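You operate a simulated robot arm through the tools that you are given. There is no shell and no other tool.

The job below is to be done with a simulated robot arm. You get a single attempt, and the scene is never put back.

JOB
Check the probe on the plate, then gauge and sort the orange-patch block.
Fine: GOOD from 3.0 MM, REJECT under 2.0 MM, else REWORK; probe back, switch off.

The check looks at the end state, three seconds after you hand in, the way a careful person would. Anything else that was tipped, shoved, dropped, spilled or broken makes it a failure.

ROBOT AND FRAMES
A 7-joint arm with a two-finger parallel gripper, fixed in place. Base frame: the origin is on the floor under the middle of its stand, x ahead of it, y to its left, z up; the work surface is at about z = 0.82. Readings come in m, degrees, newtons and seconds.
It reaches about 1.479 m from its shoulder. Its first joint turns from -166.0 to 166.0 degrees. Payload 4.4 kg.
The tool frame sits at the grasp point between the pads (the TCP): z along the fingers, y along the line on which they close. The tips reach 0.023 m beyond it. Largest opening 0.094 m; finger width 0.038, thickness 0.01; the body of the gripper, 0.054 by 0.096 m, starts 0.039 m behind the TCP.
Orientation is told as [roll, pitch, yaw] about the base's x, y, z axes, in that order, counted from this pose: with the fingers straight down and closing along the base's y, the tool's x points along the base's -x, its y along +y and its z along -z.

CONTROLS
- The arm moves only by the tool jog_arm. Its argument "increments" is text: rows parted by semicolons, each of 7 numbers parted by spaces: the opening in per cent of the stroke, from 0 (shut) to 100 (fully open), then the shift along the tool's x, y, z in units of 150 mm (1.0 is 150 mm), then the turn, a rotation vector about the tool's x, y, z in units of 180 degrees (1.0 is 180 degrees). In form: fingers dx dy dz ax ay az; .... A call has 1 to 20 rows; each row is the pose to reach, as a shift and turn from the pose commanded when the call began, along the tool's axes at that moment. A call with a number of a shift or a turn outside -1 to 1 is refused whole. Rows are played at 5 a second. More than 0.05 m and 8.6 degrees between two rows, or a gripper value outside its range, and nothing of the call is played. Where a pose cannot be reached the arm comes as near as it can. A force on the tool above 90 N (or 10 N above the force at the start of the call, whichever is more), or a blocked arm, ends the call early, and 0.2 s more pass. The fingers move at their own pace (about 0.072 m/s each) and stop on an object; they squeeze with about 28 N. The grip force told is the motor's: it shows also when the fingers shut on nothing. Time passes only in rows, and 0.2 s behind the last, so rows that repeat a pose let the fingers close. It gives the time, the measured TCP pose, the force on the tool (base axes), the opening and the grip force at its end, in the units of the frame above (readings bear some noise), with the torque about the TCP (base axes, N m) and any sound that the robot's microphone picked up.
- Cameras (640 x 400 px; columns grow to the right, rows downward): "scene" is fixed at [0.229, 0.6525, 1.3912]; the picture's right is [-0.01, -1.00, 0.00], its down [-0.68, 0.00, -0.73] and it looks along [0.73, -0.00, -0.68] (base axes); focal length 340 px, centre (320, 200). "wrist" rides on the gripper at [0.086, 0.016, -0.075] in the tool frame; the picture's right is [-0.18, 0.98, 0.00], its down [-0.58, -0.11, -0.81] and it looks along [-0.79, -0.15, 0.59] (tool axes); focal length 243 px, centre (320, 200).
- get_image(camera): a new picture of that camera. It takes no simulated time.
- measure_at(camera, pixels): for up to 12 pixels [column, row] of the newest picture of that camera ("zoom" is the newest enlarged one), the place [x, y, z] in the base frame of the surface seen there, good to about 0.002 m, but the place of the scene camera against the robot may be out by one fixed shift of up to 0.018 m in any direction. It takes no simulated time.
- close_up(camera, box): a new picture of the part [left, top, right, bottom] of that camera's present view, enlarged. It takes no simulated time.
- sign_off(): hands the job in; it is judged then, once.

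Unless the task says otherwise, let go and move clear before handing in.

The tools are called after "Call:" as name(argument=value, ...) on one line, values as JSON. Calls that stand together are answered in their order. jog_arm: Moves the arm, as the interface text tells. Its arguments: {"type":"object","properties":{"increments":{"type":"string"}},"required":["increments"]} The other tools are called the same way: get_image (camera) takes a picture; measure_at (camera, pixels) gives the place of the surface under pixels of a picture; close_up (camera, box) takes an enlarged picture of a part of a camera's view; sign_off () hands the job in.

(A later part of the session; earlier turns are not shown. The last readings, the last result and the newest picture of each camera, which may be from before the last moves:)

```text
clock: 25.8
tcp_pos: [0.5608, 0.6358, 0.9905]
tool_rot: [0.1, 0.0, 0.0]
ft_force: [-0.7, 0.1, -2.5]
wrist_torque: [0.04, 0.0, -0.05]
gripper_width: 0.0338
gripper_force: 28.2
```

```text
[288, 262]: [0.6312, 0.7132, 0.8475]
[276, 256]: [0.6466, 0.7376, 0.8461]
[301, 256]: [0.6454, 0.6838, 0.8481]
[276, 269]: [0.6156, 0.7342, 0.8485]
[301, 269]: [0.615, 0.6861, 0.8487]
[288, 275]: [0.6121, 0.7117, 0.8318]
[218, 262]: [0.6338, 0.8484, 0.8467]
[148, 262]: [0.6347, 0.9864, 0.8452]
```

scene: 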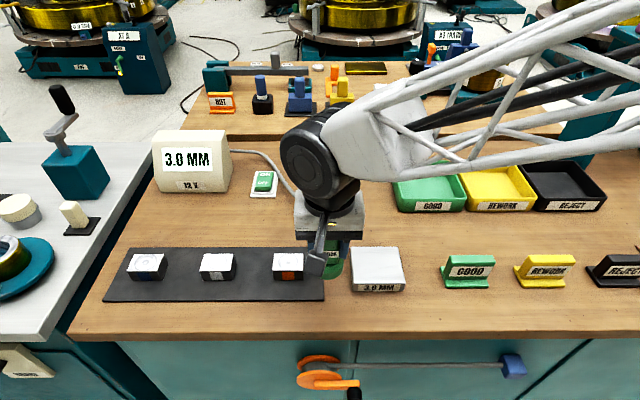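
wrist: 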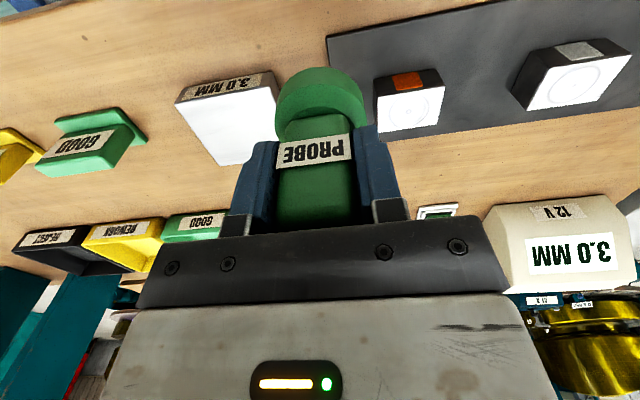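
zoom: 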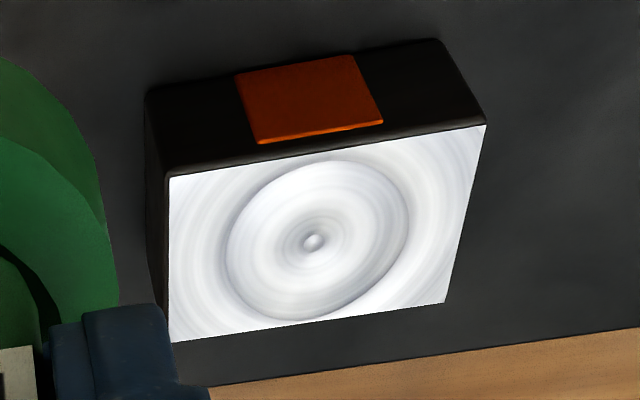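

The block's top spans about x 0.602–0.644, y 0.681–0.739, at z≈0.859, and the bullseye is at about (0.624, 0.712). I'll move the probe above it and lower it close to contact.

Call:
jog_arm(increments="0 -0.15 0.17 0 0 0 0; 0 -0.3 0.34 0 0 0 0; 0 -0.42 0.5 0 0 0 0; 0 -0.42 0.5 0 0 0 0; 0 -0.42 0.5 0.15 0 0 0; 0 -0.42 0.5 0.3 0 0 0; 0 -0.42 0.5 0.37 0 0 0; 0 -0.42 0.5 0.37 0 0 0")

Call:
get_image(camera="wrist")

Call:
close_up(camera="scene", box=[220, 190, 380, 300])

```text
clock: 27.6
tcp_pos: [0.6237, 0.709, 0.9333]
tool_rot: [-0.1, 0.0, 0.0]
ft_force: [0.3, -0.2, -2.6]
wrist_torque: [-0.02, -0.01, 0.02]
gripper_width: 0.0341
gripper_force: 27.7
```

```text
taken
```

wrist: 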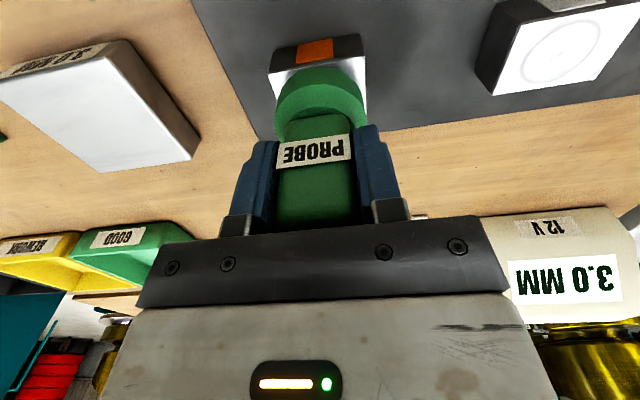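

```text
3.64 times, centred on (300, 245) of scene
```

zoom: 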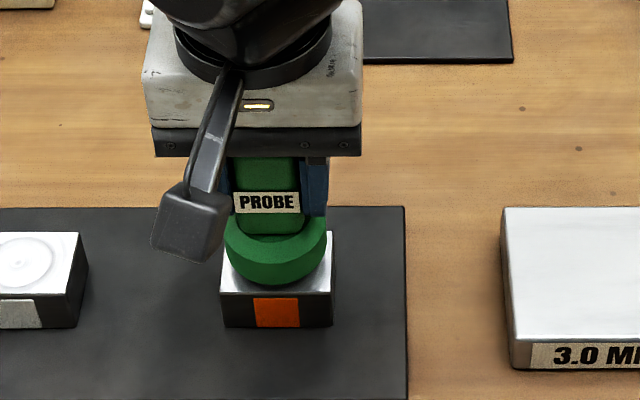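

The foot is centred over the block (scene-zoom col 275 against the block's centre 276). I'll creep down to contact at about z=0.924.

Call:
jog_arm(increments="0 0 0 0.02 0 0 0; 0 0 0 0.033 0 0 0; 0 0 0 0.04 0 0 0; 0 0 0 0.047 0 0 0; 0 0 0 0.047 0 0 0")

```text
clock: 28.8
tcp_pos: [0.6258, 0.7085, 0.9275]
tool_rot: [0.0, 0.1, 0.0]
ft_force: [-0.1, 0.2, -2.0]
wrist_torque: [0.04, 0.01, 0.03]
gripper_width: 0.0341
gripper_force: 27.9
```

No contact yet at z≈0.927; I'll creep on in about 0.7 mm steps.

Call:
jog_arm(increments="0 0 0 0.005 0 0 0; 0 0 0 0.01 0 0 0; 0 0 0 0.014 0 0 0; 0 0 0 0.014 0 0 0")

```text
clock: 29.8
tcp_pos: [0.6244, 0.7085, 0.9248]
tool_rot: [0.0, 0.1, 0.0]
ft_force: [0.2, -0.8, -2.5]
wrist_torque: [-0.01, 0.02, -0.01]
gripper_width: 0.0338
gripper_force: 28.1
```

Still free at z≈0.925; continuing.

Call:
jog_arm(increments="0 0 0 0.005 0 0 0; 0 0 0 0.01 0 0 0; 0 0 0 0.01 0 0 0")

```text
clock: 30.6
tcp_pos: [0.6247, 0.7086, 0.9231]
tool_rot: [0.0, -0.1, 0.0]
ft_force: [-0.4, -0.2, -1.9]
wrist_torque: [-0.02, -0.03, 0.01]
gripper_width: 0.0338
gripper_force: 27.6
```

Still free at z≈0.923; another 1.5 mm in small steps.

Call:
jog_arm(increments="0 0 0 0.005 0 0 0; 0 0 0 0.01 0 0 0; 0 0 0 0.01 0 0 0")

Call:
close_up(camera="scene", box=[220, 190, 380, 300])

```text
clock: 31.4
tcp_pos: [0.625, 0.7104, 0.922]
tool_rot: [0.1, -0.1, 0.0]
ft_force: [-3.1, -2.9, 19.9]
wrist_torque: [-0.3, 0.33, 0.03]
gripper_width: 0.0342
gripper_force: 27.6
```

```text
3.64 times, centred on (300, 245) of scene
```

zoom: 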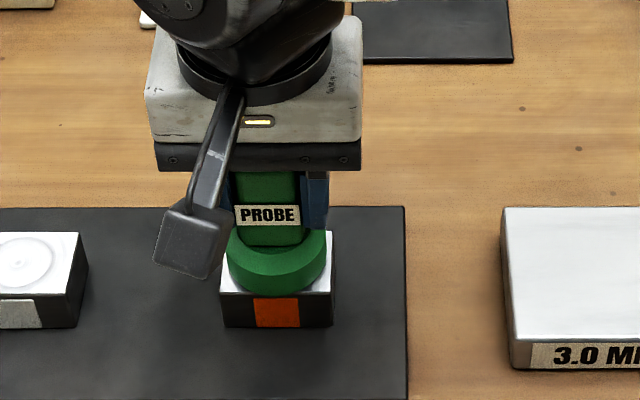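

Contact is made on the block with about 22 N. I'll hold still and watch the display.

Call:
jog_arm(increments="0 0 0 0 0 0 0; 0 0 0 0 0 0 0; 0 0 0 0 0 0 0; 0 0 0 0 0 0 0; 0 0 0 0 0 0 0; 0 0 0 0 0 0 0; 0 0 0 0 0 0 0; 0 0 0 0 0 0 0; 0 0 0 0 0 0 0; 0 0 0 0 0 0 0; 0 0 0 0 0 0 0; 0 0 0 0 0 0 0")

Call:
close_up(camera="scene", box=[150, 125, 290, 213])

Call:
get_image(camera="wrist")

```text
clock: 34.0
tcp_pos: [0.6238, 0.7104, 0.9209]
tool_rot: [0.0, 0.0, 0.0]
ft_force: [0.0, 3.6, 21.8]
wrist_torque: [0.16, 0.07, 0.0]
gripper_width: 0.034
gripper_force: 28.1
```

```text
4.55 times, centred on (220, 169) of scene
```

zoom: 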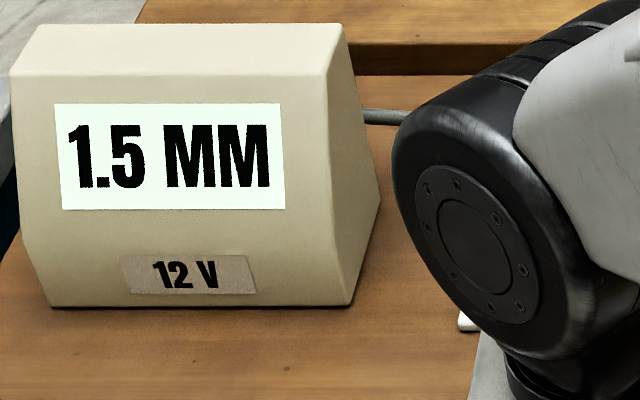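

```text
taken
```

wrist: 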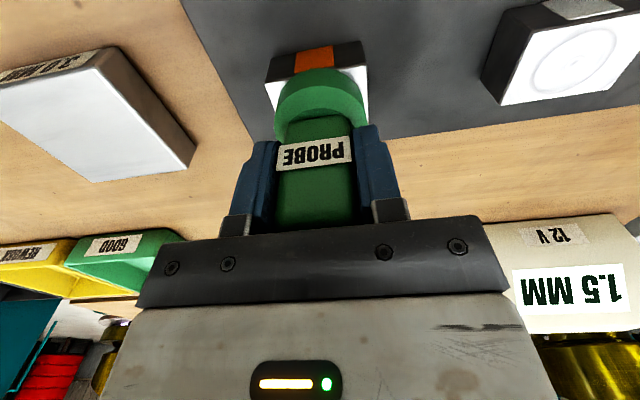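

The display changed to 1.5 MM on the orange-patch block, which is under 2.0 and so REJECT. I'll hold one more second to confirm it is steady.

Call:
jog_arm(increments="0 0 0 0 0 0 0; 0 0 0 0 0 0 0; 0 0 0 0 0 0 0; 0 0 0 0 0 0 0; 0 0 0 0 0 0 0; 0 0 0 0 0 0 0; 0 0 0 0 0 0 0")

Call:
close_up(camera="scene", box=[150, 125, 290, 213])

```text
clock: 35.6
tcp_pos: [0.6238, 0.7096, 0.9212]
tool_rot: [0.0, -0.1, -0.1]
ft_force: [0.2, 0.6, 20.2]
wrist_torque: [0.02, 0.17, 0.01]
gripper_width: 0.0342
gripper_force: 27.9
```

```text
4.55 times, centred on (220, 169) of scene
```

zoom: 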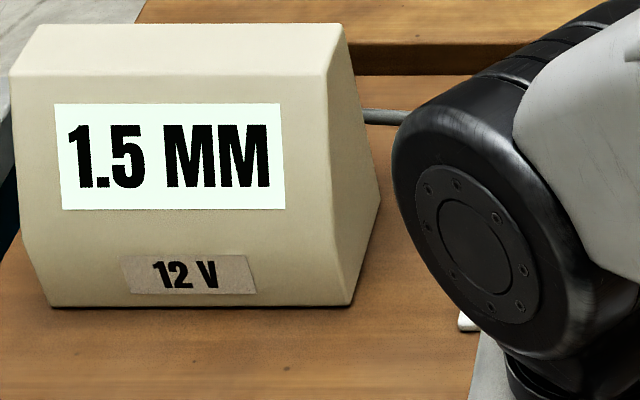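

It's steady at 1.5 MM, so the block is REJECT. Now I'll lift the probe off and carry it back to its black pad, staying high.

Call:
jog_arm(increments="0 0 0 -0.02 0 0 0; 0 0 0 -0.1 0 0 0; 0 0 0 -0.3 0 0 0; 0 0 0 -0.47 0 0 0; 0 -0.25 -0.1 -0.47 0 0 0; 0 -0.5 -0.2 -0.47 0 0 0; 0 -0.75 -0.3 -0.47 0 0 0; 0 -1.0 -0.4 -0.47 0 0 0; 0 -1.0 -0.4 -0.47 0 0 0")

Call:
get_image(camera="scene")

```text
clock: 37.6
tcp_pos: [0.7733, 0.6518, 0.9912]
tool_rot: [0.0, 0.0, 0.0]
ft_force: [-0.3, -0.4, -2.7]
wrist_torque: [0.02, -0.04, 0.01]
gripper_width: 0.0339
gripper_force: 28.2
```

```text
taken
```

scene: 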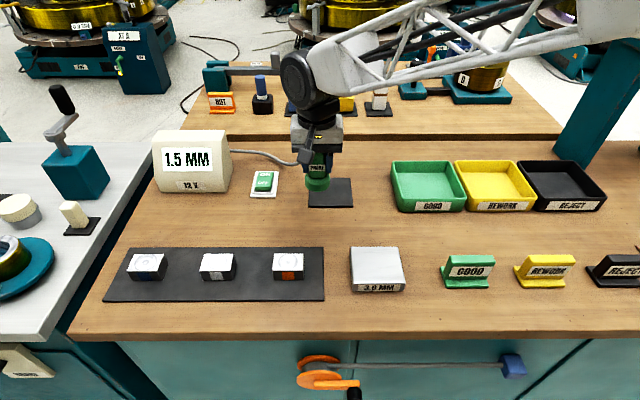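

The block stayed put and the probe is on its way home. Next I'll move above the pad's middle and lower it to just above the pad.

Call:
jog_arm(increments="0 -0.2 -0.07 0 0 0 0; 0 -0.45 -0.15 0 0 0 0; 0 -0.635 -0.203 0 0 0 0; 0 -0.635 -0.203 0 0 0 0; 0 -0.635 -0.203 0.25 0 0 0; 0 -0.635 -0.203 0.45 0 0 0; 0 -0.635 -0.203 0.58 0 0 0; 0 -0.635 -0.203 0.62 0 0 0; 0 -0.635 -0.203 0.62 0 0 0")

Call:
get_image(camera="wrist")

Call:
close_up(camera="scene", box=[250, 110, 410, 220])

```text
clock: 39.6
tcp_pos: [0.868, 0.6192, 0.8979]
tool_rot: [0.0, 0.0, 0.0]
ft_force: [-0.8, 0.5, -2.9]
wrist_torque: [0.01, 0.0, 0.03]
gripper_width: 0.0341
gripper_force: 27.6
```

```text
taken
```

wrist: 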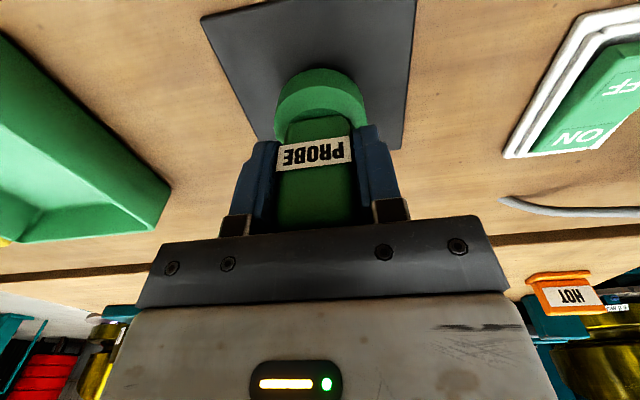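

```text
3.64 times, centred on (330, 165) of scene
```

zoom: 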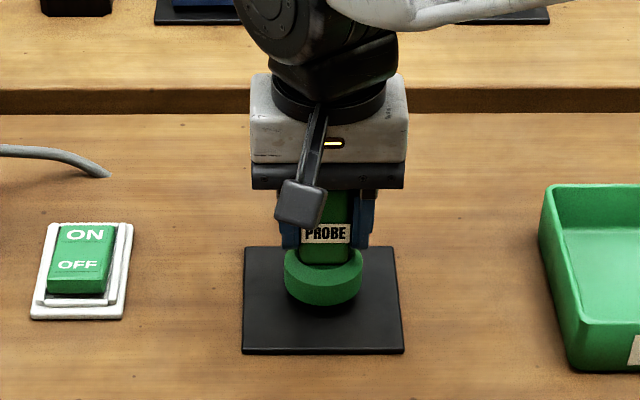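

The foot hovers over the middle of the pad. I'll creep down until the pad takes the load.

Call:
jog_arm(increments="0 0 0 0.015 0 0 0; 0 0 0 0.025 0 0 0; 0 0 0 0.032 0 0 0; 0 0 0 0.038 0 0 0; 0 0 0 0.038 0 0 0")

```text
clock: 40.8
tcp_pos: [0.8703, 0.6195, 0.8933]
tool_rot: [0.1, 0.0, 0.0]
ft_force: [-0.1, 0.7, -2.9]
wrist_torque: [0.0, 0.01, -0.02]
gripper_width: 0.034
gripper_force: 28.1
```

No contact yet at z≈0.893; continuing in small steps.

Call:
jog_arm(increments="0 0 0 0.006 0 0 0; 0 0 0 0.012 0 0 0; 0 0 0 0.012 0 0 0")

```text
clock: 41.6
tcp_pos: [0.8683, 0.6189, 0.8911]
tool_rot: [0.0, 0.0, -0.1]
ft_force: [-0.3, -0.8, -1.4]
wrist_torque: [0.01, -0.05, -0.01]
gripper_width: 0.0337
gripper_force: 27.8
```

The load has begun to ease (-1.4 N). One more small step should seat it.

Call:
jog_arm(increments="0 0 0 0.004 0 0 0; 0 0 0 0.006 0 0 0; 0 0 0 0.006 0 0 0")

Call:
close_up(camera="scene", box=[250, 110, 410, 220])

```text
clock: 42.4
tcp_pos: [0.8692, 0.619, 0.8906]
tool_rot: [0.0, 0.0, 0.0]
ft_force: [-0.9, 0.1, -2.3]
wrist_torque: [-0.02, 0.0, 0.0]
gripper_width: 0.034
gripper_force: 27.7
```

```text
3.64 times, centred on (330, 165) of scene
```

zoom: 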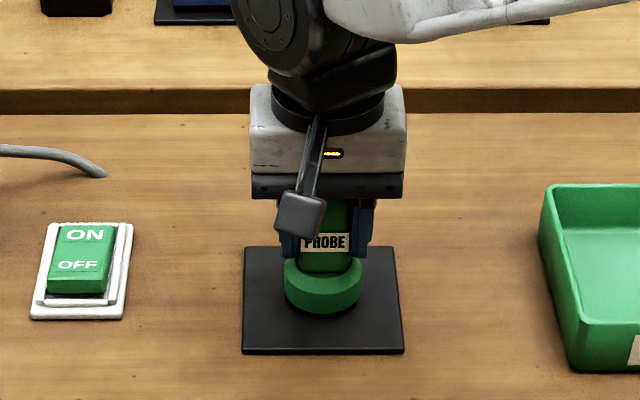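

Still -2.3 N at z≈0.8905, so it's not yet seated. I'll go down another millimetre or so.

Call:
jog_arm(increments="0 0 0 0.004 0 0 0; 0 0 0 0.008 0 0 0; 0 0 0 0.008 0 0 0")

```text
clock: 43.2
tcp_pos: [0.8697, 0.6194, 0.8894]
tool_rot: [0.1, 0.0, -0.1]
ft_force: [-0.1, 0.9, 0.3]
wrist_torque: [-0.03, 0.13, 0.01]
gripper_width: 0.0342
gripper_force: 27.7
```

The pad now bears the probe's weight (+0.3 N). I'll nudge down a hair and open the fingers.

Call:
jog_arm(increments="0 0 0 0.002 0 0 0; 0 0 0 0.002 0 0 0; 60 0 0 0.002 0 0 0; 100 0 0 0.002 0 0 0; 100 0 0 0.002 0 0 0; 100 0 0 0.002 0 0 0; 100 0 0 0.002 0 0 0")

Call:
get_image(camera="wrist")

Call:
close_up(camera="scene", box=[250, 110, 410, 220])

```text
clock: 44.8
tcp_pos: [0.8694, 0.6192, 0.889]
tool_rot: [0.0, 0.0, -0.1]
ft_force: [-0.1, -0.4, -1.0]
wrist_torque: [-0.02, 0.01, 0.01]
gripper_width: 0.0941
gripper_force: 0.1
```

```text
taken
```

wrist: 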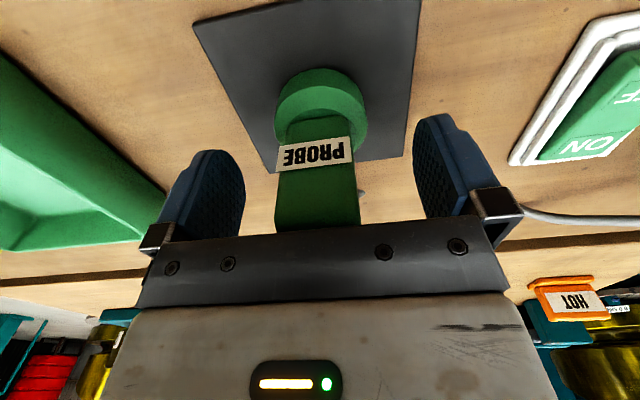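

```text
3.64 times, centred on (330, 165) of scene
```

zoom: 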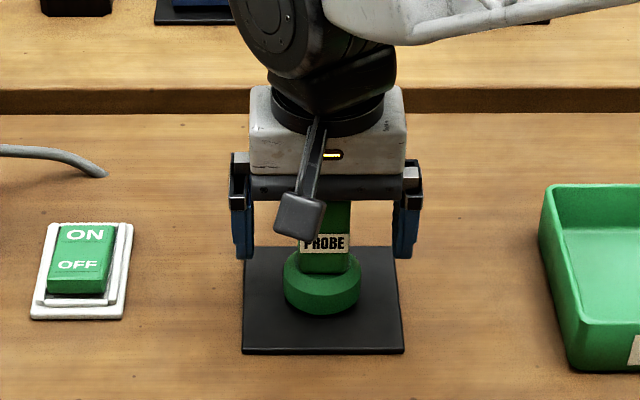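

The probe stands upright, centred on its pad, and the fingers are clear of it. I'll lift straight up, shut the fingers, and move over toward the switch.

Call:
jog_arm(increments="100 0 0 -0.15 0 0 0; 100 0 0 -0.4 0 0 0; 100 0 0 -0.65 0 0 0; 100 0 0 -0.8 0 0 0; 0 0 0.25 -0.8 0 0 0; 0 0 0.5 -0.8 0 0 0; 0 0 0.75 -0.8 0 0 0; 0 0 1.0 -0.8 0 0 0; 0 0 1.0 -0.8 0 0 0; 0 0 1.0 -0.8 0 0 0")

Call:
get_image(camera="scene")

```text
clock: 47.0
tcp_pos: [0.8665, 0.7701, 1.0104]
tool_rot: [0.0, 0.0, 0.0]
ft_force: [-0.1, -0.2, 0.0]
wrist_torque: [0.01, -0.01, -0.03]
gripper_width: 0.0003
gripper_force: 28.2
```

```text
taken
```

scene: 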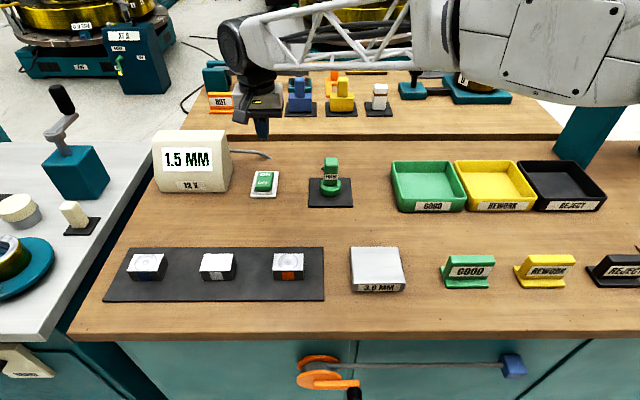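

The probe is back on its pad at scene (330,180). Now I'll go above the rocker's OFF end (x≈0.871, y≈0.79) and come down to just above it.

Call:
jog_arm(increments="0 -0.03 0.133 0 0 0 0; 0 -0.03 0.133 0.25 0 0 0; 0 -0.03 0.133 0.5 0 0 0; 0 -0.03 0.133 0.7 0 0 0; 0 -0.03 0.133 0.83 0 0 0; 0 -0.03 0.133 0.83 0 0 0")

Call:
close_up(camera="scene", box=[220, 140, 310, 205])

Call:
get_image(camera="wrist")

```text
clock: 48.4
tcp_pos: [0.8741, 0.7902, 0.8851]
tool_rot: [0.0, 0.0, 0.1]
ft_force: [1.0, -0.7, 0.3]
wrist_torque: [-0.02, -0.02, 0.05]
gripper_width: 0.0
gripper_force: 27.7
```

```text
6.15 times, centred on (265, 172) of scene
```

zoom: 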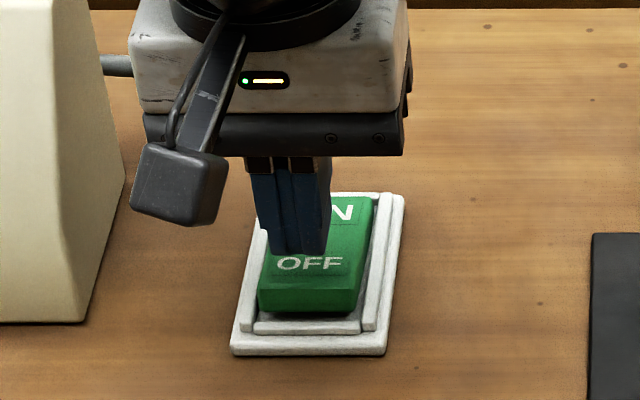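

```text
taken
```

wrist: 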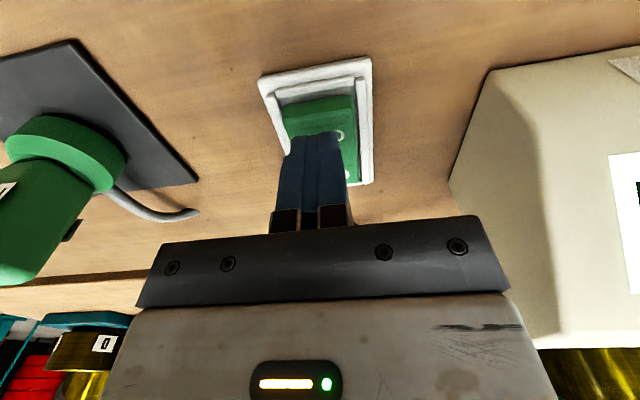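

The tips are above the OFF end. I'll shift 4 mm toward its edge and press in small steps to about z=0.862, as for ON.

Call:
jog_arm(increments="0 0.027 0 0.04 0 0 0; 0 0.027 0 0.09 0 0 0; 0 0.027 0 0.12 0 0 0; 0 0.027 0 0.14 0 0 0; 0 0.027 0 0.15 0 0 0; 0 0.027 0 0.155 0 0 0")

Call:
close_up(camera="scene", box=[150, 125, 290, 213])

```text
clock: 49.8
tcp_pos: [0.8706, 0.7892, 0.8639]
tool_rot: [0.1, 0.0, 0.0]
ft_force: [1.5, 2.6, 14.1]
wrist_torque: [0.0, -0.31, 0.17]
gripper_width: 0.0
gripper_force: 27.9
```

```text
4.55 times, centred on (220, 169) of scene
```

zoom: 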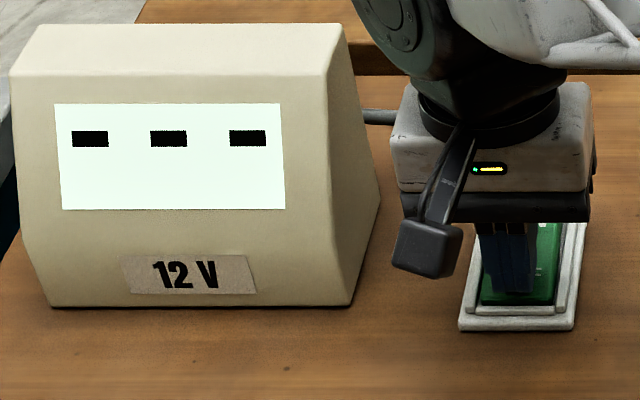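

The display has gone to dashes, so the switch is off at 14 N. I'll press a touch further to seat it, then lift away.

Call:
jog_arm(increments="0 0 0 0.008 0 0 0; 0 0 0 0.013 0 0 0; 0 0 0 0 0 0 0; 0 0 0 -0.1 0 0 0; 0 0 0 -0.35 0 0 0; 0 0 0 -0.6 0 0 0; 0 0 0 -0.9 0 0 0; 0 0 0 -0.9 0 0 0")

Call:
close_up(camera="scene", box=[150, 125, 290, 213])

Call:
get_image(camera="scene")

```text
clock: 51.6
tcp_pos: [0.8729, 0.7864, 0.9951]
tool_rot: [0.0, 0.0, 0.1]
ft_force: [0.6, 0.1, 0.8]
wrist_torque: [0.0, 0.02, -0.03]
gripper_width: 0.0001
gripper_force: 28.3
```

```text
4.55 times, centred on (220, 169) of scene
```

zoom: 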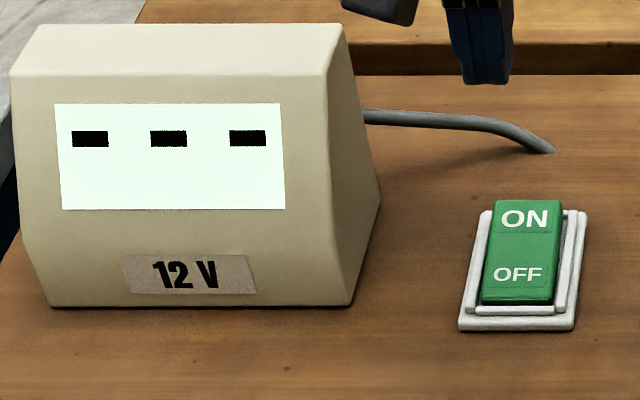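

```text
taken
```

scene: 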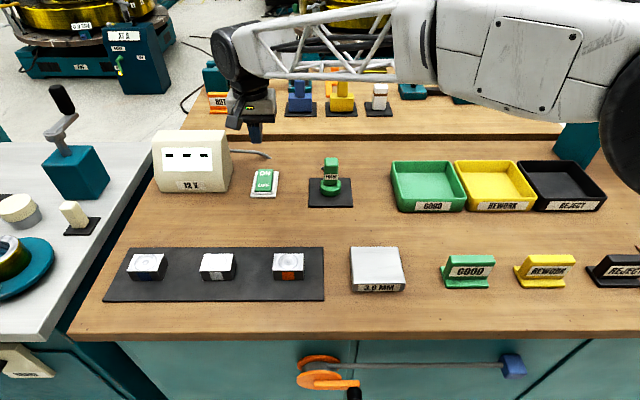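

The rocker is back to OFF (ON end raised, dashes shown) and nothing has moved. Now for the block: I'll open the fingers and travel over it, staying high.

Call:
jog_arm(increments="100 0.2 -0.1 0 0 0 0; 100 0.45 -0.2 0 0 0 0; 100 0.7 -0.3 0 0 0 0; 100 0.9 -0.4 0 0 0 0; 100 1.0 -0.48 0 0 0 0; 100 1.0 -0.48 0 0 0 0")

Call:
jog_arm(increments="100 0.2 0 0 0 0 0; 100 0.45 0 0.05 0 0 0; 100 0.66 0 0.15 0 0 0; 100 0.66 0 0.3 0 0 0; 100 0.66 0 0.3 0 0 0")

Call:
get_image(camera="wrist")

```text
clock: 53.0
tcp_pos: [0.7201, 0.7178, 0.9948]
tool_rot: [0.0, 0.0, 0.0]
ft_force: [-0.7, 0.1, 0.4]
wrist_torque: [-0.01, -0.01, 0.0]
gripper_width: 0.0942
gripper_force: 0.2
```

```text
clock: 54.2
tcp_pos: [0.6175, 0.7183, 0.9484]
tool_rot: [0.0, 0.0, 0.0]
ft_force: [-0.3, -0.3, -0.2]
wrist_torque: [-0.01, 0.01, 0.0]
gripper_width: 0.0942
gripper_force: 0.2
```

```text
taken
```

wrist: 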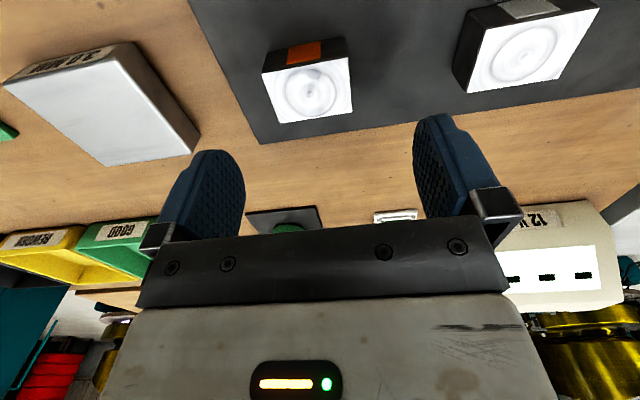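

The block is in view at wrist (308,85), slightly to the -y side of the gripper's middle. I'll measure its edges for alignment.

Call:
close_up(camera="wrist", box=[245, 25, 375, 135])

Call:
measure_at(camera="wrist", pixels=[[265, 76], [346, 60], [276, 120], [350, 108], [309, 91], [285, 95], [335, 88], [308, 72], [312, 113], [305, 50], [280, 80], [345, 90]])

```text
3.64 times, centred on (310, 80) of wrist
```

zoom: 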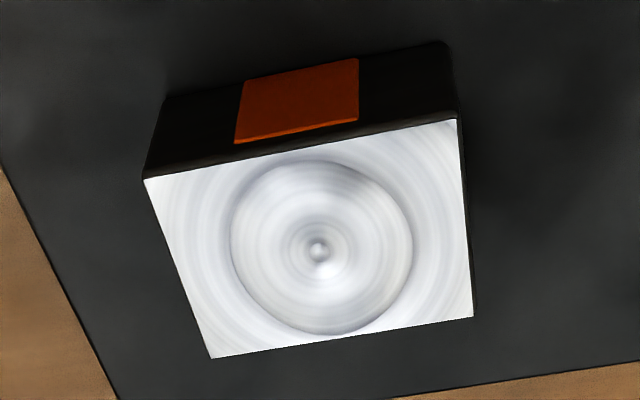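

```text
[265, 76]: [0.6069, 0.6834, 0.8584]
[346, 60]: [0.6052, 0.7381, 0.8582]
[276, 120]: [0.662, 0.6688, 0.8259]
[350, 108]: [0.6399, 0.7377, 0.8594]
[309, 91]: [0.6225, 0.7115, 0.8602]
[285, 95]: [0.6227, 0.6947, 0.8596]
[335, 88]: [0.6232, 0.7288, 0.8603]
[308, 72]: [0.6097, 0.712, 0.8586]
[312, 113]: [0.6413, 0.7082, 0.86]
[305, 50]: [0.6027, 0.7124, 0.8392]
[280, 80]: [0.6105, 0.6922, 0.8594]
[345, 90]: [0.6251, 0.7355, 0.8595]
```

The block's centre is (0.624, 0.711), with width 0.057 in y and top z≈0.859. I'll align, go down to TCP z≈0.854 (tips a few millimetres over the mat) and check before closing.

Call:
jog_arm(increments="100 -0.043 -0.049 0 0 0 0; 100 -0.043 -0.049 0.2 0 0 0; 100 -0.043 -0.049 0.4 0 0 0; 100 -0.043 -0.049 0.55 0 0 0; 100 -0.043 -0.049 0.6 0 0 0; 100 -0.043 -0.049 0.625 0 0 0; 100 -0.043 -0.049 0.625 0 0 0")

Call:
get_image(camera="wrist")

Call:
close_up(camera="scene", box=[200, 180, 360, 300])

```text
clock: 55.8
tcp_pos: [0.6265, 0.7088, 0.8584]
tool_rot: [-0.1, 0.0, 0.0]
ft_force: [0.1, -0.4, -0.5]
wrist_torque: [0.0, 0.0, 0.02]
gripper_width: 0.094
gripper_force: 0.1
```

```text
taken
```

wrist: 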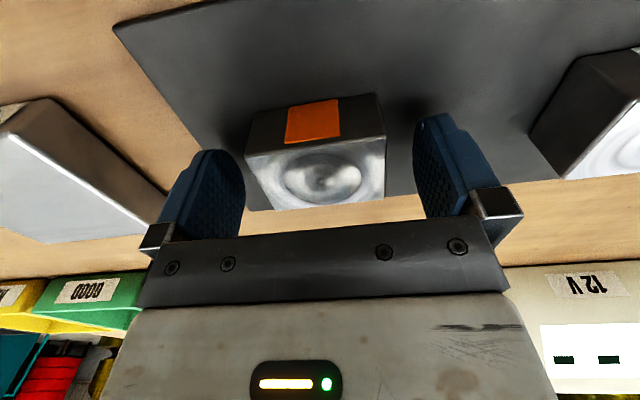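

```text
3.33 times, centred on (280, 240) of scene
```

zoom: 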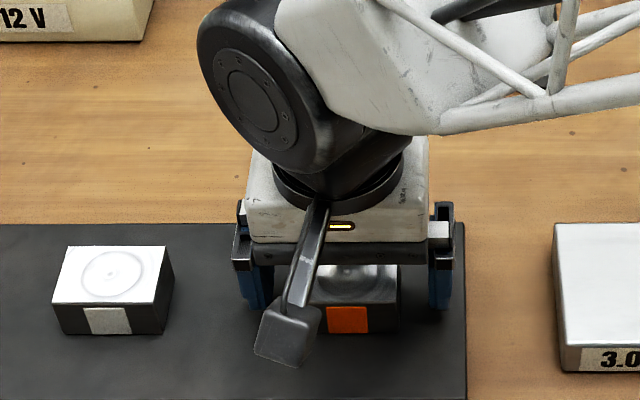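

The block is between the fingers, with its bullseye at wrist (325,178) about 2 mm to +y of the TCP. I'll nudge +y, drop 4 mm and close.

Call:
jog_arm(increments="100 0 0.014 0.015 0 0 0; 100 0 0.014 0.03 0 0 0; 100 0 0.014 0.03 0 0 0; 40 0 0.014 0.03 0 0 0; 0 0 0.014 0.03 0 0 0; 0 0 0.014 0.03 0 0 0; 0 0 0.014 0.03 0 0 0; 0 0 0.014 0.03 0 0 0")

Call:
get_image(camera="wrist")

```text
clock: 57.6
tcp_pos: [0.6259, 0.7112, 0.8538]
tool_rot: [0.0, -0.1, -0.1]
ft_force: [1.1, 0.7, -0.3]
wrist_torque: [-0.09, 0.03, 0.01]
gripper_width: 0.0597
gripper_force: 28.6
```

```text
taken
```

wrist: 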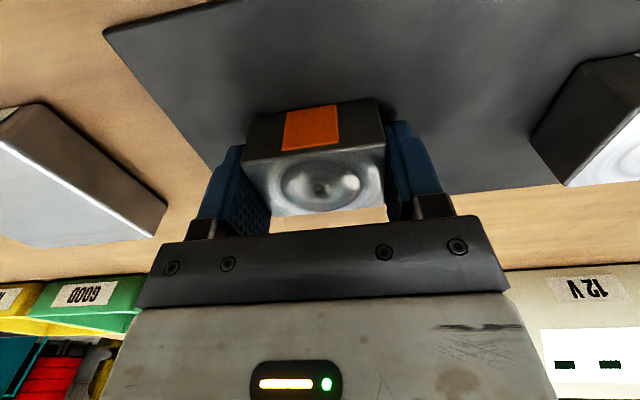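

The block is held (0.0597 wide, 28 N). I'll lift it straight up and measure the REJECT tray in the scene view.

Call:
jog_arm(increments="0 0 0 -0.05 0 0 0; 0 0 0 -0.2 0 0 0; 0 0 0 -0.45 0 0 0; 0 0 0 -0.7 0 0 0; 0 0 0 -0.9 0 0 0; 0 0 0 -0.9 0 0 0")

Call:
get_image(camera="scene")

Call:
get_image(camera="wrist")

Call:
measure_at(camera="scene", pixels=[[560, 182], [540, 175], [585, 190], [545, 192], [521, 162], [571, 161], [604, 201], [537, 203], [550, 196], [590, 197], [468, 255], [545, 258]])

```text
clock: 59.0
tcp_pos: [0.626, 0.7129, 0.9919]
tool_rot: [0.0, 0.0, 0.0]
ft_force: [0.0, 0.5, -4.7]
wrist_torque: [-0.04, -0.03, 0.03]
gripper_width: 0.0601
gripper_force: 28.4
```

```text
taken
```

scene: 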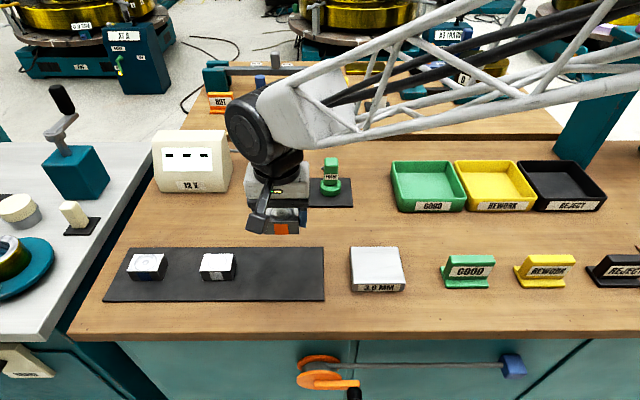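

```text
taken
```

wrist: 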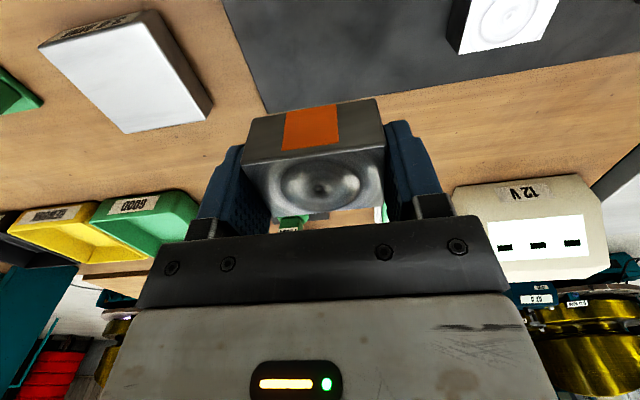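

```text
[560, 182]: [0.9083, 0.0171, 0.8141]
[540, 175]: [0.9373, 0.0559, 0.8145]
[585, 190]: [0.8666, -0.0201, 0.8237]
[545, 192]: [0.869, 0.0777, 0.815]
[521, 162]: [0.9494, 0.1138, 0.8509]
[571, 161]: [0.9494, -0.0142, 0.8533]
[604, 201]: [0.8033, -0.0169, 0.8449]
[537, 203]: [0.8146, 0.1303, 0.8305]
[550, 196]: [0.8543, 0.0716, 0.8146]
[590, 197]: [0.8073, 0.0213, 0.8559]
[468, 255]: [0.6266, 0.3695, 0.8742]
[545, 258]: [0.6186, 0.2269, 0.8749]
```

The block is lifted cleanly and the REJECT tray's centre is near (0.869, 0.05), with its rim at z≈0.865. I'll check the teal post beside it before travelling.

Call:
measure_at(camera="scene", pixels=[[580, 150], [600, 110], [562, 155], [590, 90], [620, 110], [595, 158], [638, 60], [610, 140], [630, 150], [612, 255], [636, 250], [585, 165]])

Call:
close_up(camera="scene", box=[480, 40, 640, 220])

Call:
measure_at(camera="wrist", pixels=[[30, 300], [10, 330], [60, 300], [50, 240], [150, 220], [60, 235], [20, 230], [110, 205]])

```text
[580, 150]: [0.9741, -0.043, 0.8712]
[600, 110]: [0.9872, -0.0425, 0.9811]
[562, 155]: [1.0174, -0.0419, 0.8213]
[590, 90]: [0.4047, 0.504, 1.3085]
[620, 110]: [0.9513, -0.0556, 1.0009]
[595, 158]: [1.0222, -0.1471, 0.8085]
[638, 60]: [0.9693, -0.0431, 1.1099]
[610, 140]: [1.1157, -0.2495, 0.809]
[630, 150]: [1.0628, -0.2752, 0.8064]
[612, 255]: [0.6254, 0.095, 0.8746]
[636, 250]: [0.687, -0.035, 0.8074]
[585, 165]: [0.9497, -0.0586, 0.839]
```

```text
2.22 times, centred on (560, 130) of scene
```

zoom: 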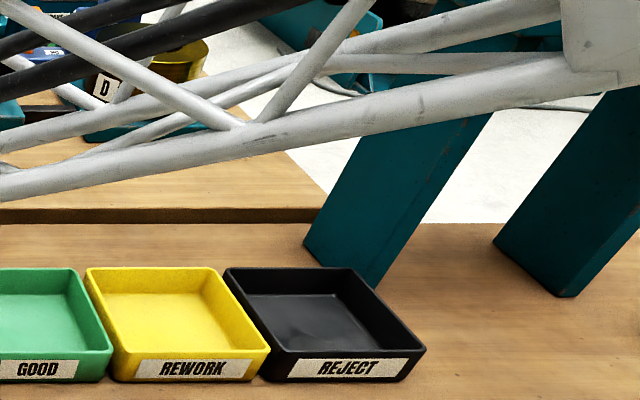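

```text
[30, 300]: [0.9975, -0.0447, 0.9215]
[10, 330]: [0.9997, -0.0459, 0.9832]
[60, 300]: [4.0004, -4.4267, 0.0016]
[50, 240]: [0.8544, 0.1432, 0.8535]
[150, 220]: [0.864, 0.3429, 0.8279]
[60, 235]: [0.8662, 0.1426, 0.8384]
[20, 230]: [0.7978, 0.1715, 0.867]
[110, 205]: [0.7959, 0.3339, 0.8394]
```

The teal post stands at x≥0.945, y≤-0.043, so the hand at (0.865, 0.055) clears it. I'll carry the block toward the trays at z≈1.0.

Call:
jog_arm(increments="0 -0.09 -0.25 -0.05 0 0 0; 0 -0.18 -0.5 -0.1 0 0 0; 0 -0.27 -0.75 -0.1 0 0 0; 0 -0.36 -1.0 -0.1 0 0 0; 0 -0.36 -1.0 -0.1 0 0 0")

Call:
jog_arm(increments="0 -0.09 -0.25 0 0 0 0; 0 -0.18 -0.5 0 0 0 0; 0 -0.27 -0.75 0 0 0 0; 0 -0.36 -1.0 0 0 0 0; 0 -0.36 -1.0 0 0 0 0")

Call:
get_image(camera="wrist")

Call:
get_image(camera="scene")

```text
clock: 60.2
tcp_pos: [0.6807, 0.5585, 1.0048]
tool_rot: [0.0, -0.1, 0.0]
ft_force: [-0.2, 0.4, -4.9]
wrist_torque: [0.02, -0.01, 0.0]
gripper_width: 0.0599
gripper_force: 28.5
```

```text
clock: 61.4
tcp_pos: [0.7339, 0.4099, 1.0052]
tool_rot: [0.0, 0.0, 0.1]
ft_force: [-0.7, 0.0, -4.5]
wrist_torque: [-0.02, -0.02, -0.01]
gripper_width: 0.06
gripper_force: 28.0
```

```text
taken
```

wrist: 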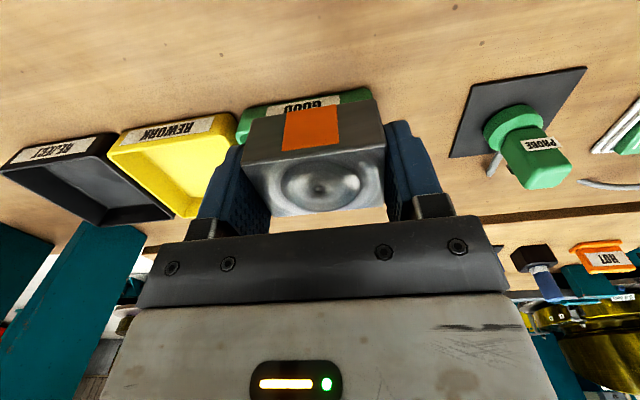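

```text
taken
```

scene: 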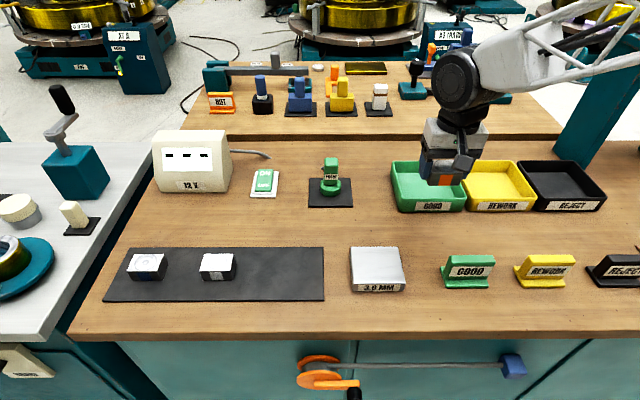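

The block is held steadily and the trays show at wrist left, with REJECT at (80,175). I'll measure REJECT with the wrist camera, then keep going.

Call:
measure_at(camera="wrist", pixels=[[90, 180], [60, 172], [120, 165], [100, 205], [8, 170], [112, 137], [165, 212], [105, 222], [150, 200], [45, 165], [20, 240], [90, 280]])

Call:
jog_arm(increments="0 -0.09 -0.25 0 0 0 0; 0 -0.18 -0.5 0 0 0 0; 0 -0.27 -0.75 0 0 0 0; 0 -0.33 -1.0 0 0 0 0; 0 -0.33 -1.0 0 0 0 0")

Call:
get_image(camera="wrist")

```text
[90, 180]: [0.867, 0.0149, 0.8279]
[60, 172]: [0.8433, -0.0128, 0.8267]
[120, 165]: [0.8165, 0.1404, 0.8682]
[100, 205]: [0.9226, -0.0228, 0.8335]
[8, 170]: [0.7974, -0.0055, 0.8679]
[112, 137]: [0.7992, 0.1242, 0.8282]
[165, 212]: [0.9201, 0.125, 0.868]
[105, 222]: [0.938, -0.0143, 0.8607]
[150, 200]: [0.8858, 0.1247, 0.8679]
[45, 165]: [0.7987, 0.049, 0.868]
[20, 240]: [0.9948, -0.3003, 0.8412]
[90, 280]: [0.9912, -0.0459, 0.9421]
```

```text
clock: 62.6
tcp_pos: [0.7807, 0.2626, 1.0007]
tool_rot: [0.0, 0.0, 0.0]
ft_force: [0.8, -0.3, -4.1]
wrist_torque: [0.02, 0.0, 0.01]
gripper_width: 0.0597
gripper_force: 28.5
```

```text
taken
```

wrist: 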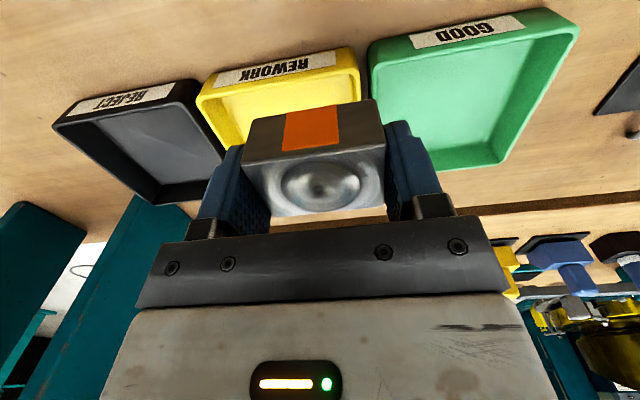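

REJECT is now clear at wrist (145,140). I'll measure its rim corners and floor.

Call:
measure_at(camera="wrist", pixels=[[56, 125], [192, 84], [222, 152], [160, 200], [145, 140], [110, 135], [180, 120], [160, 175], [200, 155], [80, 250], [130, 220], [40, 220]])

Call:
close_up(camera="wrist", box=[40, 60, 240, 220])

```text
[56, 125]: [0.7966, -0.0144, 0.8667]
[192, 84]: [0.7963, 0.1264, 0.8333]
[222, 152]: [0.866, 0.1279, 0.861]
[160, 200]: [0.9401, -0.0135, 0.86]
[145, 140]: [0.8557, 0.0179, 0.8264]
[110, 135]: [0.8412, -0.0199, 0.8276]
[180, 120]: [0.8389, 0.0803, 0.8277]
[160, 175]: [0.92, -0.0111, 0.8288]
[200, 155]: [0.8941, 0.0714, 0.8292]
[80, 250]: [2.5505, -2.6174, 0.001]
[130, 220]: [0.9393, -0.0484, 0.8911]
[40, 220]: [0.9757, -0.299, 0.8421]
```

```text
2.50 times, centred on (140, 140) of wrist
```

zoom: 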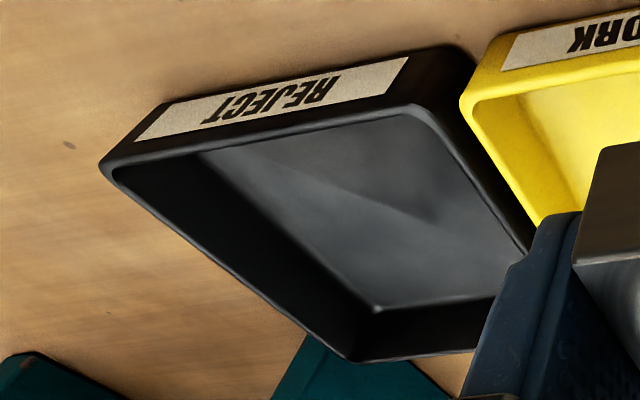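

REJECT's outer rim spans x 0.797–0.943, y -0.022–0.128, with its floor at z≈0.828. I'll go to (0.863, 0.057), slightly away from the post, in two calls.

Call:
jog_arm(increments="0 -0.09 -0.25 0 0 0 0; 0 -0.18 -0.5 0 0 0 0; 0 -0.3 -0.75 0 0 0 0; 0 -0.3 -0.75 0 0 0 0")

Call:
jog_arm(increments="0 -0.08 -0.22 0 0 0 0; 0 -0.16 -0.44 0 0 0 0; 0 -0.24 -0.61 0 0 0 0; 0 -0.24 -0.61 0 0 0 0")

Call:
get_image(camera="wrist")

Call:
get_image(camera="scene")

```text
clock: 63.6
tcp_pos: [0.8272, 0.1471, 1.0047]
tool_rot: [0.0, 0.0, 0.0]
ft_force: [0.7, 0.3, -3.8]
wrist_torque: [0.02, -0.01, 0.01]
gripper_width: 0.0598
gripper_force: 28.2
```

```text
clock: 64.6
tcp_pos: [0.8659, 0.0558, 1.0024]
tool_rot: [0.0, 0.0, 0.0]
ft_force: [-0.1, 0.1, -4.6]
wrist_torque: [0.04, 0.03, 0.02]
gripper_width: 0.0596
gripper_force: 27.8
```

```text
taken
```

wrist: 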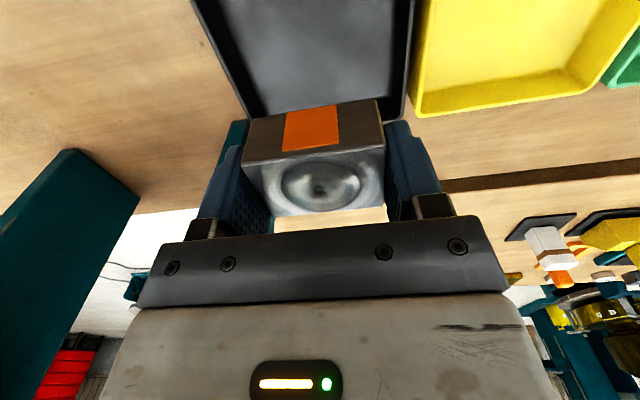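

```text
taken
```

scene: 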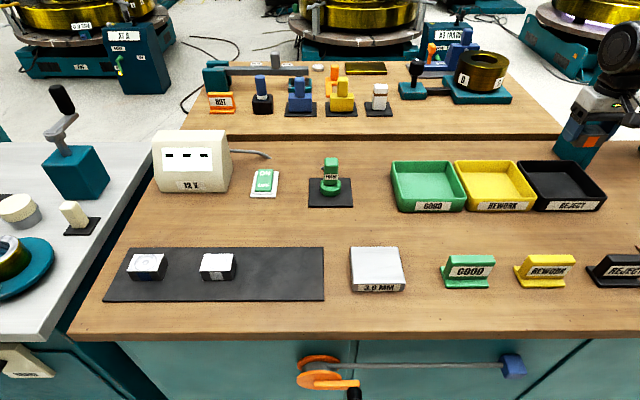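

The block hangs over the REJECT tray, clear of the post. I'll lower it into the tray to a few millimetres above the floor.

Call:
jog_arm(increments="0 0 0 0.2 0 0 0; 0 0 0 0.4 0 0 0; 0 0 0 0.6 0 0 0; 0 0 0 0.75 0 0 0; 0 0 0 0.85 0 0 0; 0 0 0 0.9 0 0 0; 0 0 0 0.9 0 0 0")

Call:
get_image(camera="wrist")

Call:
close_up(camera="scene", box=[480, 60, 640, 220])

```text
clock: 66.2
tcp_pos: [0.8647, 0.0565, 0.867]
tool_rot: [0.0, 0.1, 0.0]
ft_force: [-0.3, 0.0, -4.8]
wrist_torque: [0.02, 0.0, 0.02]
gripper_width: 0.0597
gripper_force: 27.8
```

```text
taken
```

wrist: 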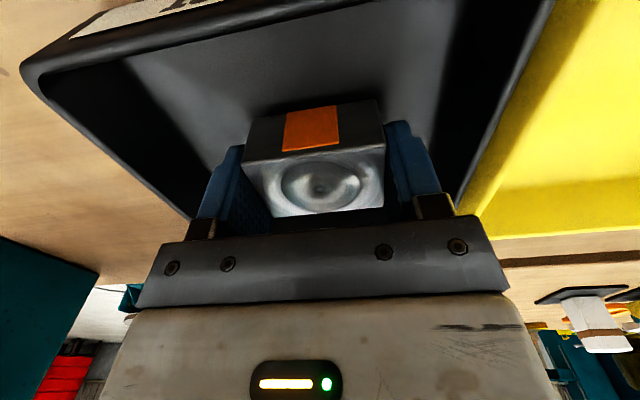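

```text
2.50 times, centred on (560, 140) of scene
```

zoom: 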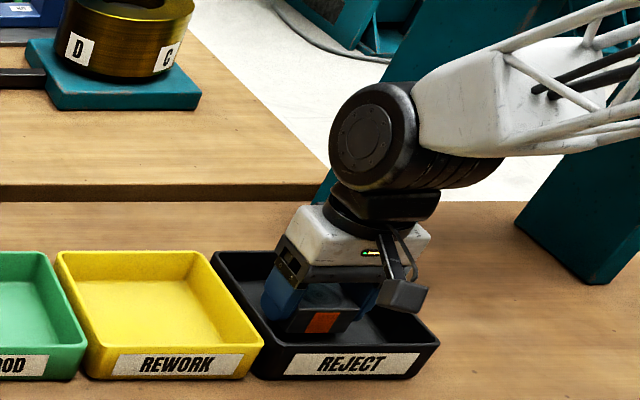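

The block is inside the tray with space all round. I'll creep down to the floor.

Call:
jog_arm(increments="0 0 0 0.025 0 0 0; 0 0 0 0.045 0 0 0; 0 0 0 0.055 0 0 0; 0 0 0 0.062 0 0 0; 0 0 0 0.062 0 0 0")

```text
clock: 67.4
tcp_pos: [0.8673, 0.0576, 0.8569]
tool_rot: [0.0, 0.0, 0.0]
ft_force: [0.2, 0.6, -3.7]
wrist_torque: [-0.03, 0.0, -0.04]
gripper_width: 0.0598
gripper_force: 27.9
```

Still carrying most of the weight at z≈0.857; a little further down.

Call:
jog_arm(increments="0 0 0 0.006 0 0 0; 0 0 0 0.01 0 0 0; 0 0 0 0.01 0 0 0")

```text
clock: 68.2
tcp_pos: [0.8658, 0.0578, 0.8571]
tool_rot: [0.0, 0.0, -0.1]
ft_force: [-0.2, 0.4, -3.8]
wrist_torque: [0.02, 0.01, -0.03]
gripper_width: 0.0599
gripper_force: 28.0
```

Call:
jog_arm(increments="0 0 0 0.006 0 0 0; 0 0 0 0.01 0 0 0; 0 0 0 0.01 0 0 0")

```text
clock: 69.0
tcp_pos: [0.8657, 0.0576, 0.8547]
tool_rot: [0.1, 0.0, 0.0]
ft_force: [-0.2, 0.1, -4.3]
wrist_torque: [0.0, -0.01, 0.02]
gripper_width: 0.0601
gripper_force: 27.9
```

It still hangs free (-4.3 N) at z≈0.8547. I'll continue in 1 mm steps.

Call:
jog_arm(increments="0 0 0 0.006 0 0 0; 0 0 0 0.01 0 0 0; 0 0 0 0.01 0 0 0")

Call:
close_up(camera="scene", box=[510, 120, 620, 220])

```text
clock: 69.8
tcp_pos: [0.8667, 0.0578, 0.8543]
tool_rot: [0.0, -0.1, 0.0]
ft_force: [2.0, 2.2, 5.4]
wrist_torque: [-0.01, 0.13, 0.0]
gripper_width: 0.0601
gripper_force: 28.1
```

```text
4.00 times, centred on (565, 170) of scene
```

zoom: 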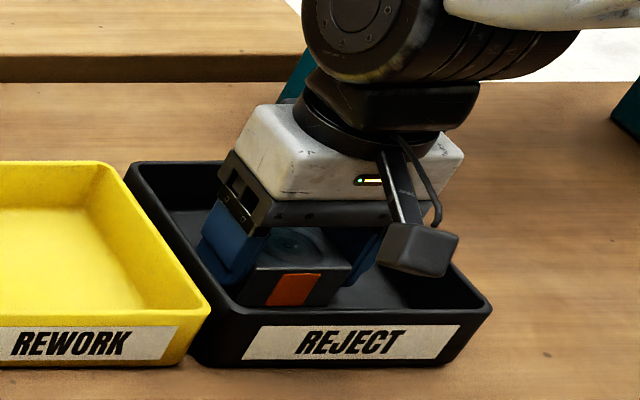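

The block now rests on the tray floor (about +5 N). I'll open the fingers part-way (80 %) to stay off the tray walls, then lift straight up.

Call:
jog_arm(increments="70 0 0 0 0 0 0; 80 0 0 0 0 0 0; 80 0 0 0 0 0 0; 80 0 0 0 0 0 0; 80 0 0 -0.1 0 0 0; 80 0 0 -0.3 0 0 0; 80 0 0 -0.6 0 0 0; 80 0 0 -0.9 0 0 0; 80 0 0 -1.0 0 0 0; 80 0 0 -1.0 0 0 0")

Call:
get_image(camera="scene")

Call:
get_image(camera="wrist")

```text
clock: 72.0
tcp_pos: [0.8678, 0.055, 1.0055]
tool_rot: [0.0, 0.0, 0.0]
ft_force: [0.2, 0.4, -0.3]
wrist_torque: [0.0, 0.0, 0.03]
gripper_width: 0.0752
gripper_force: 0.1
```

```text
taken
```

scene: 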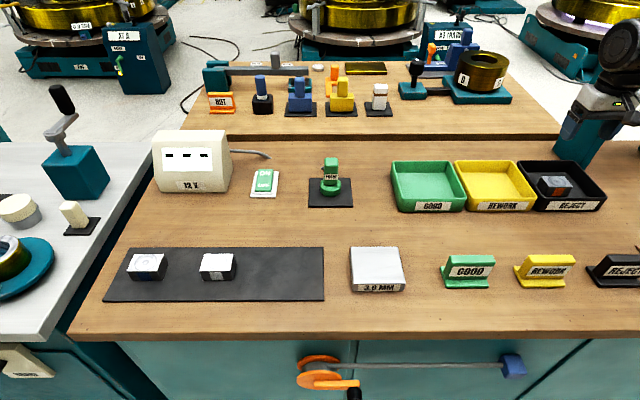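

```text
taken
```

wrist: 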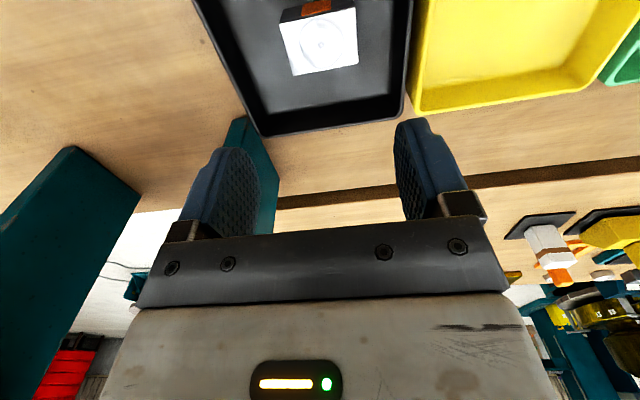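

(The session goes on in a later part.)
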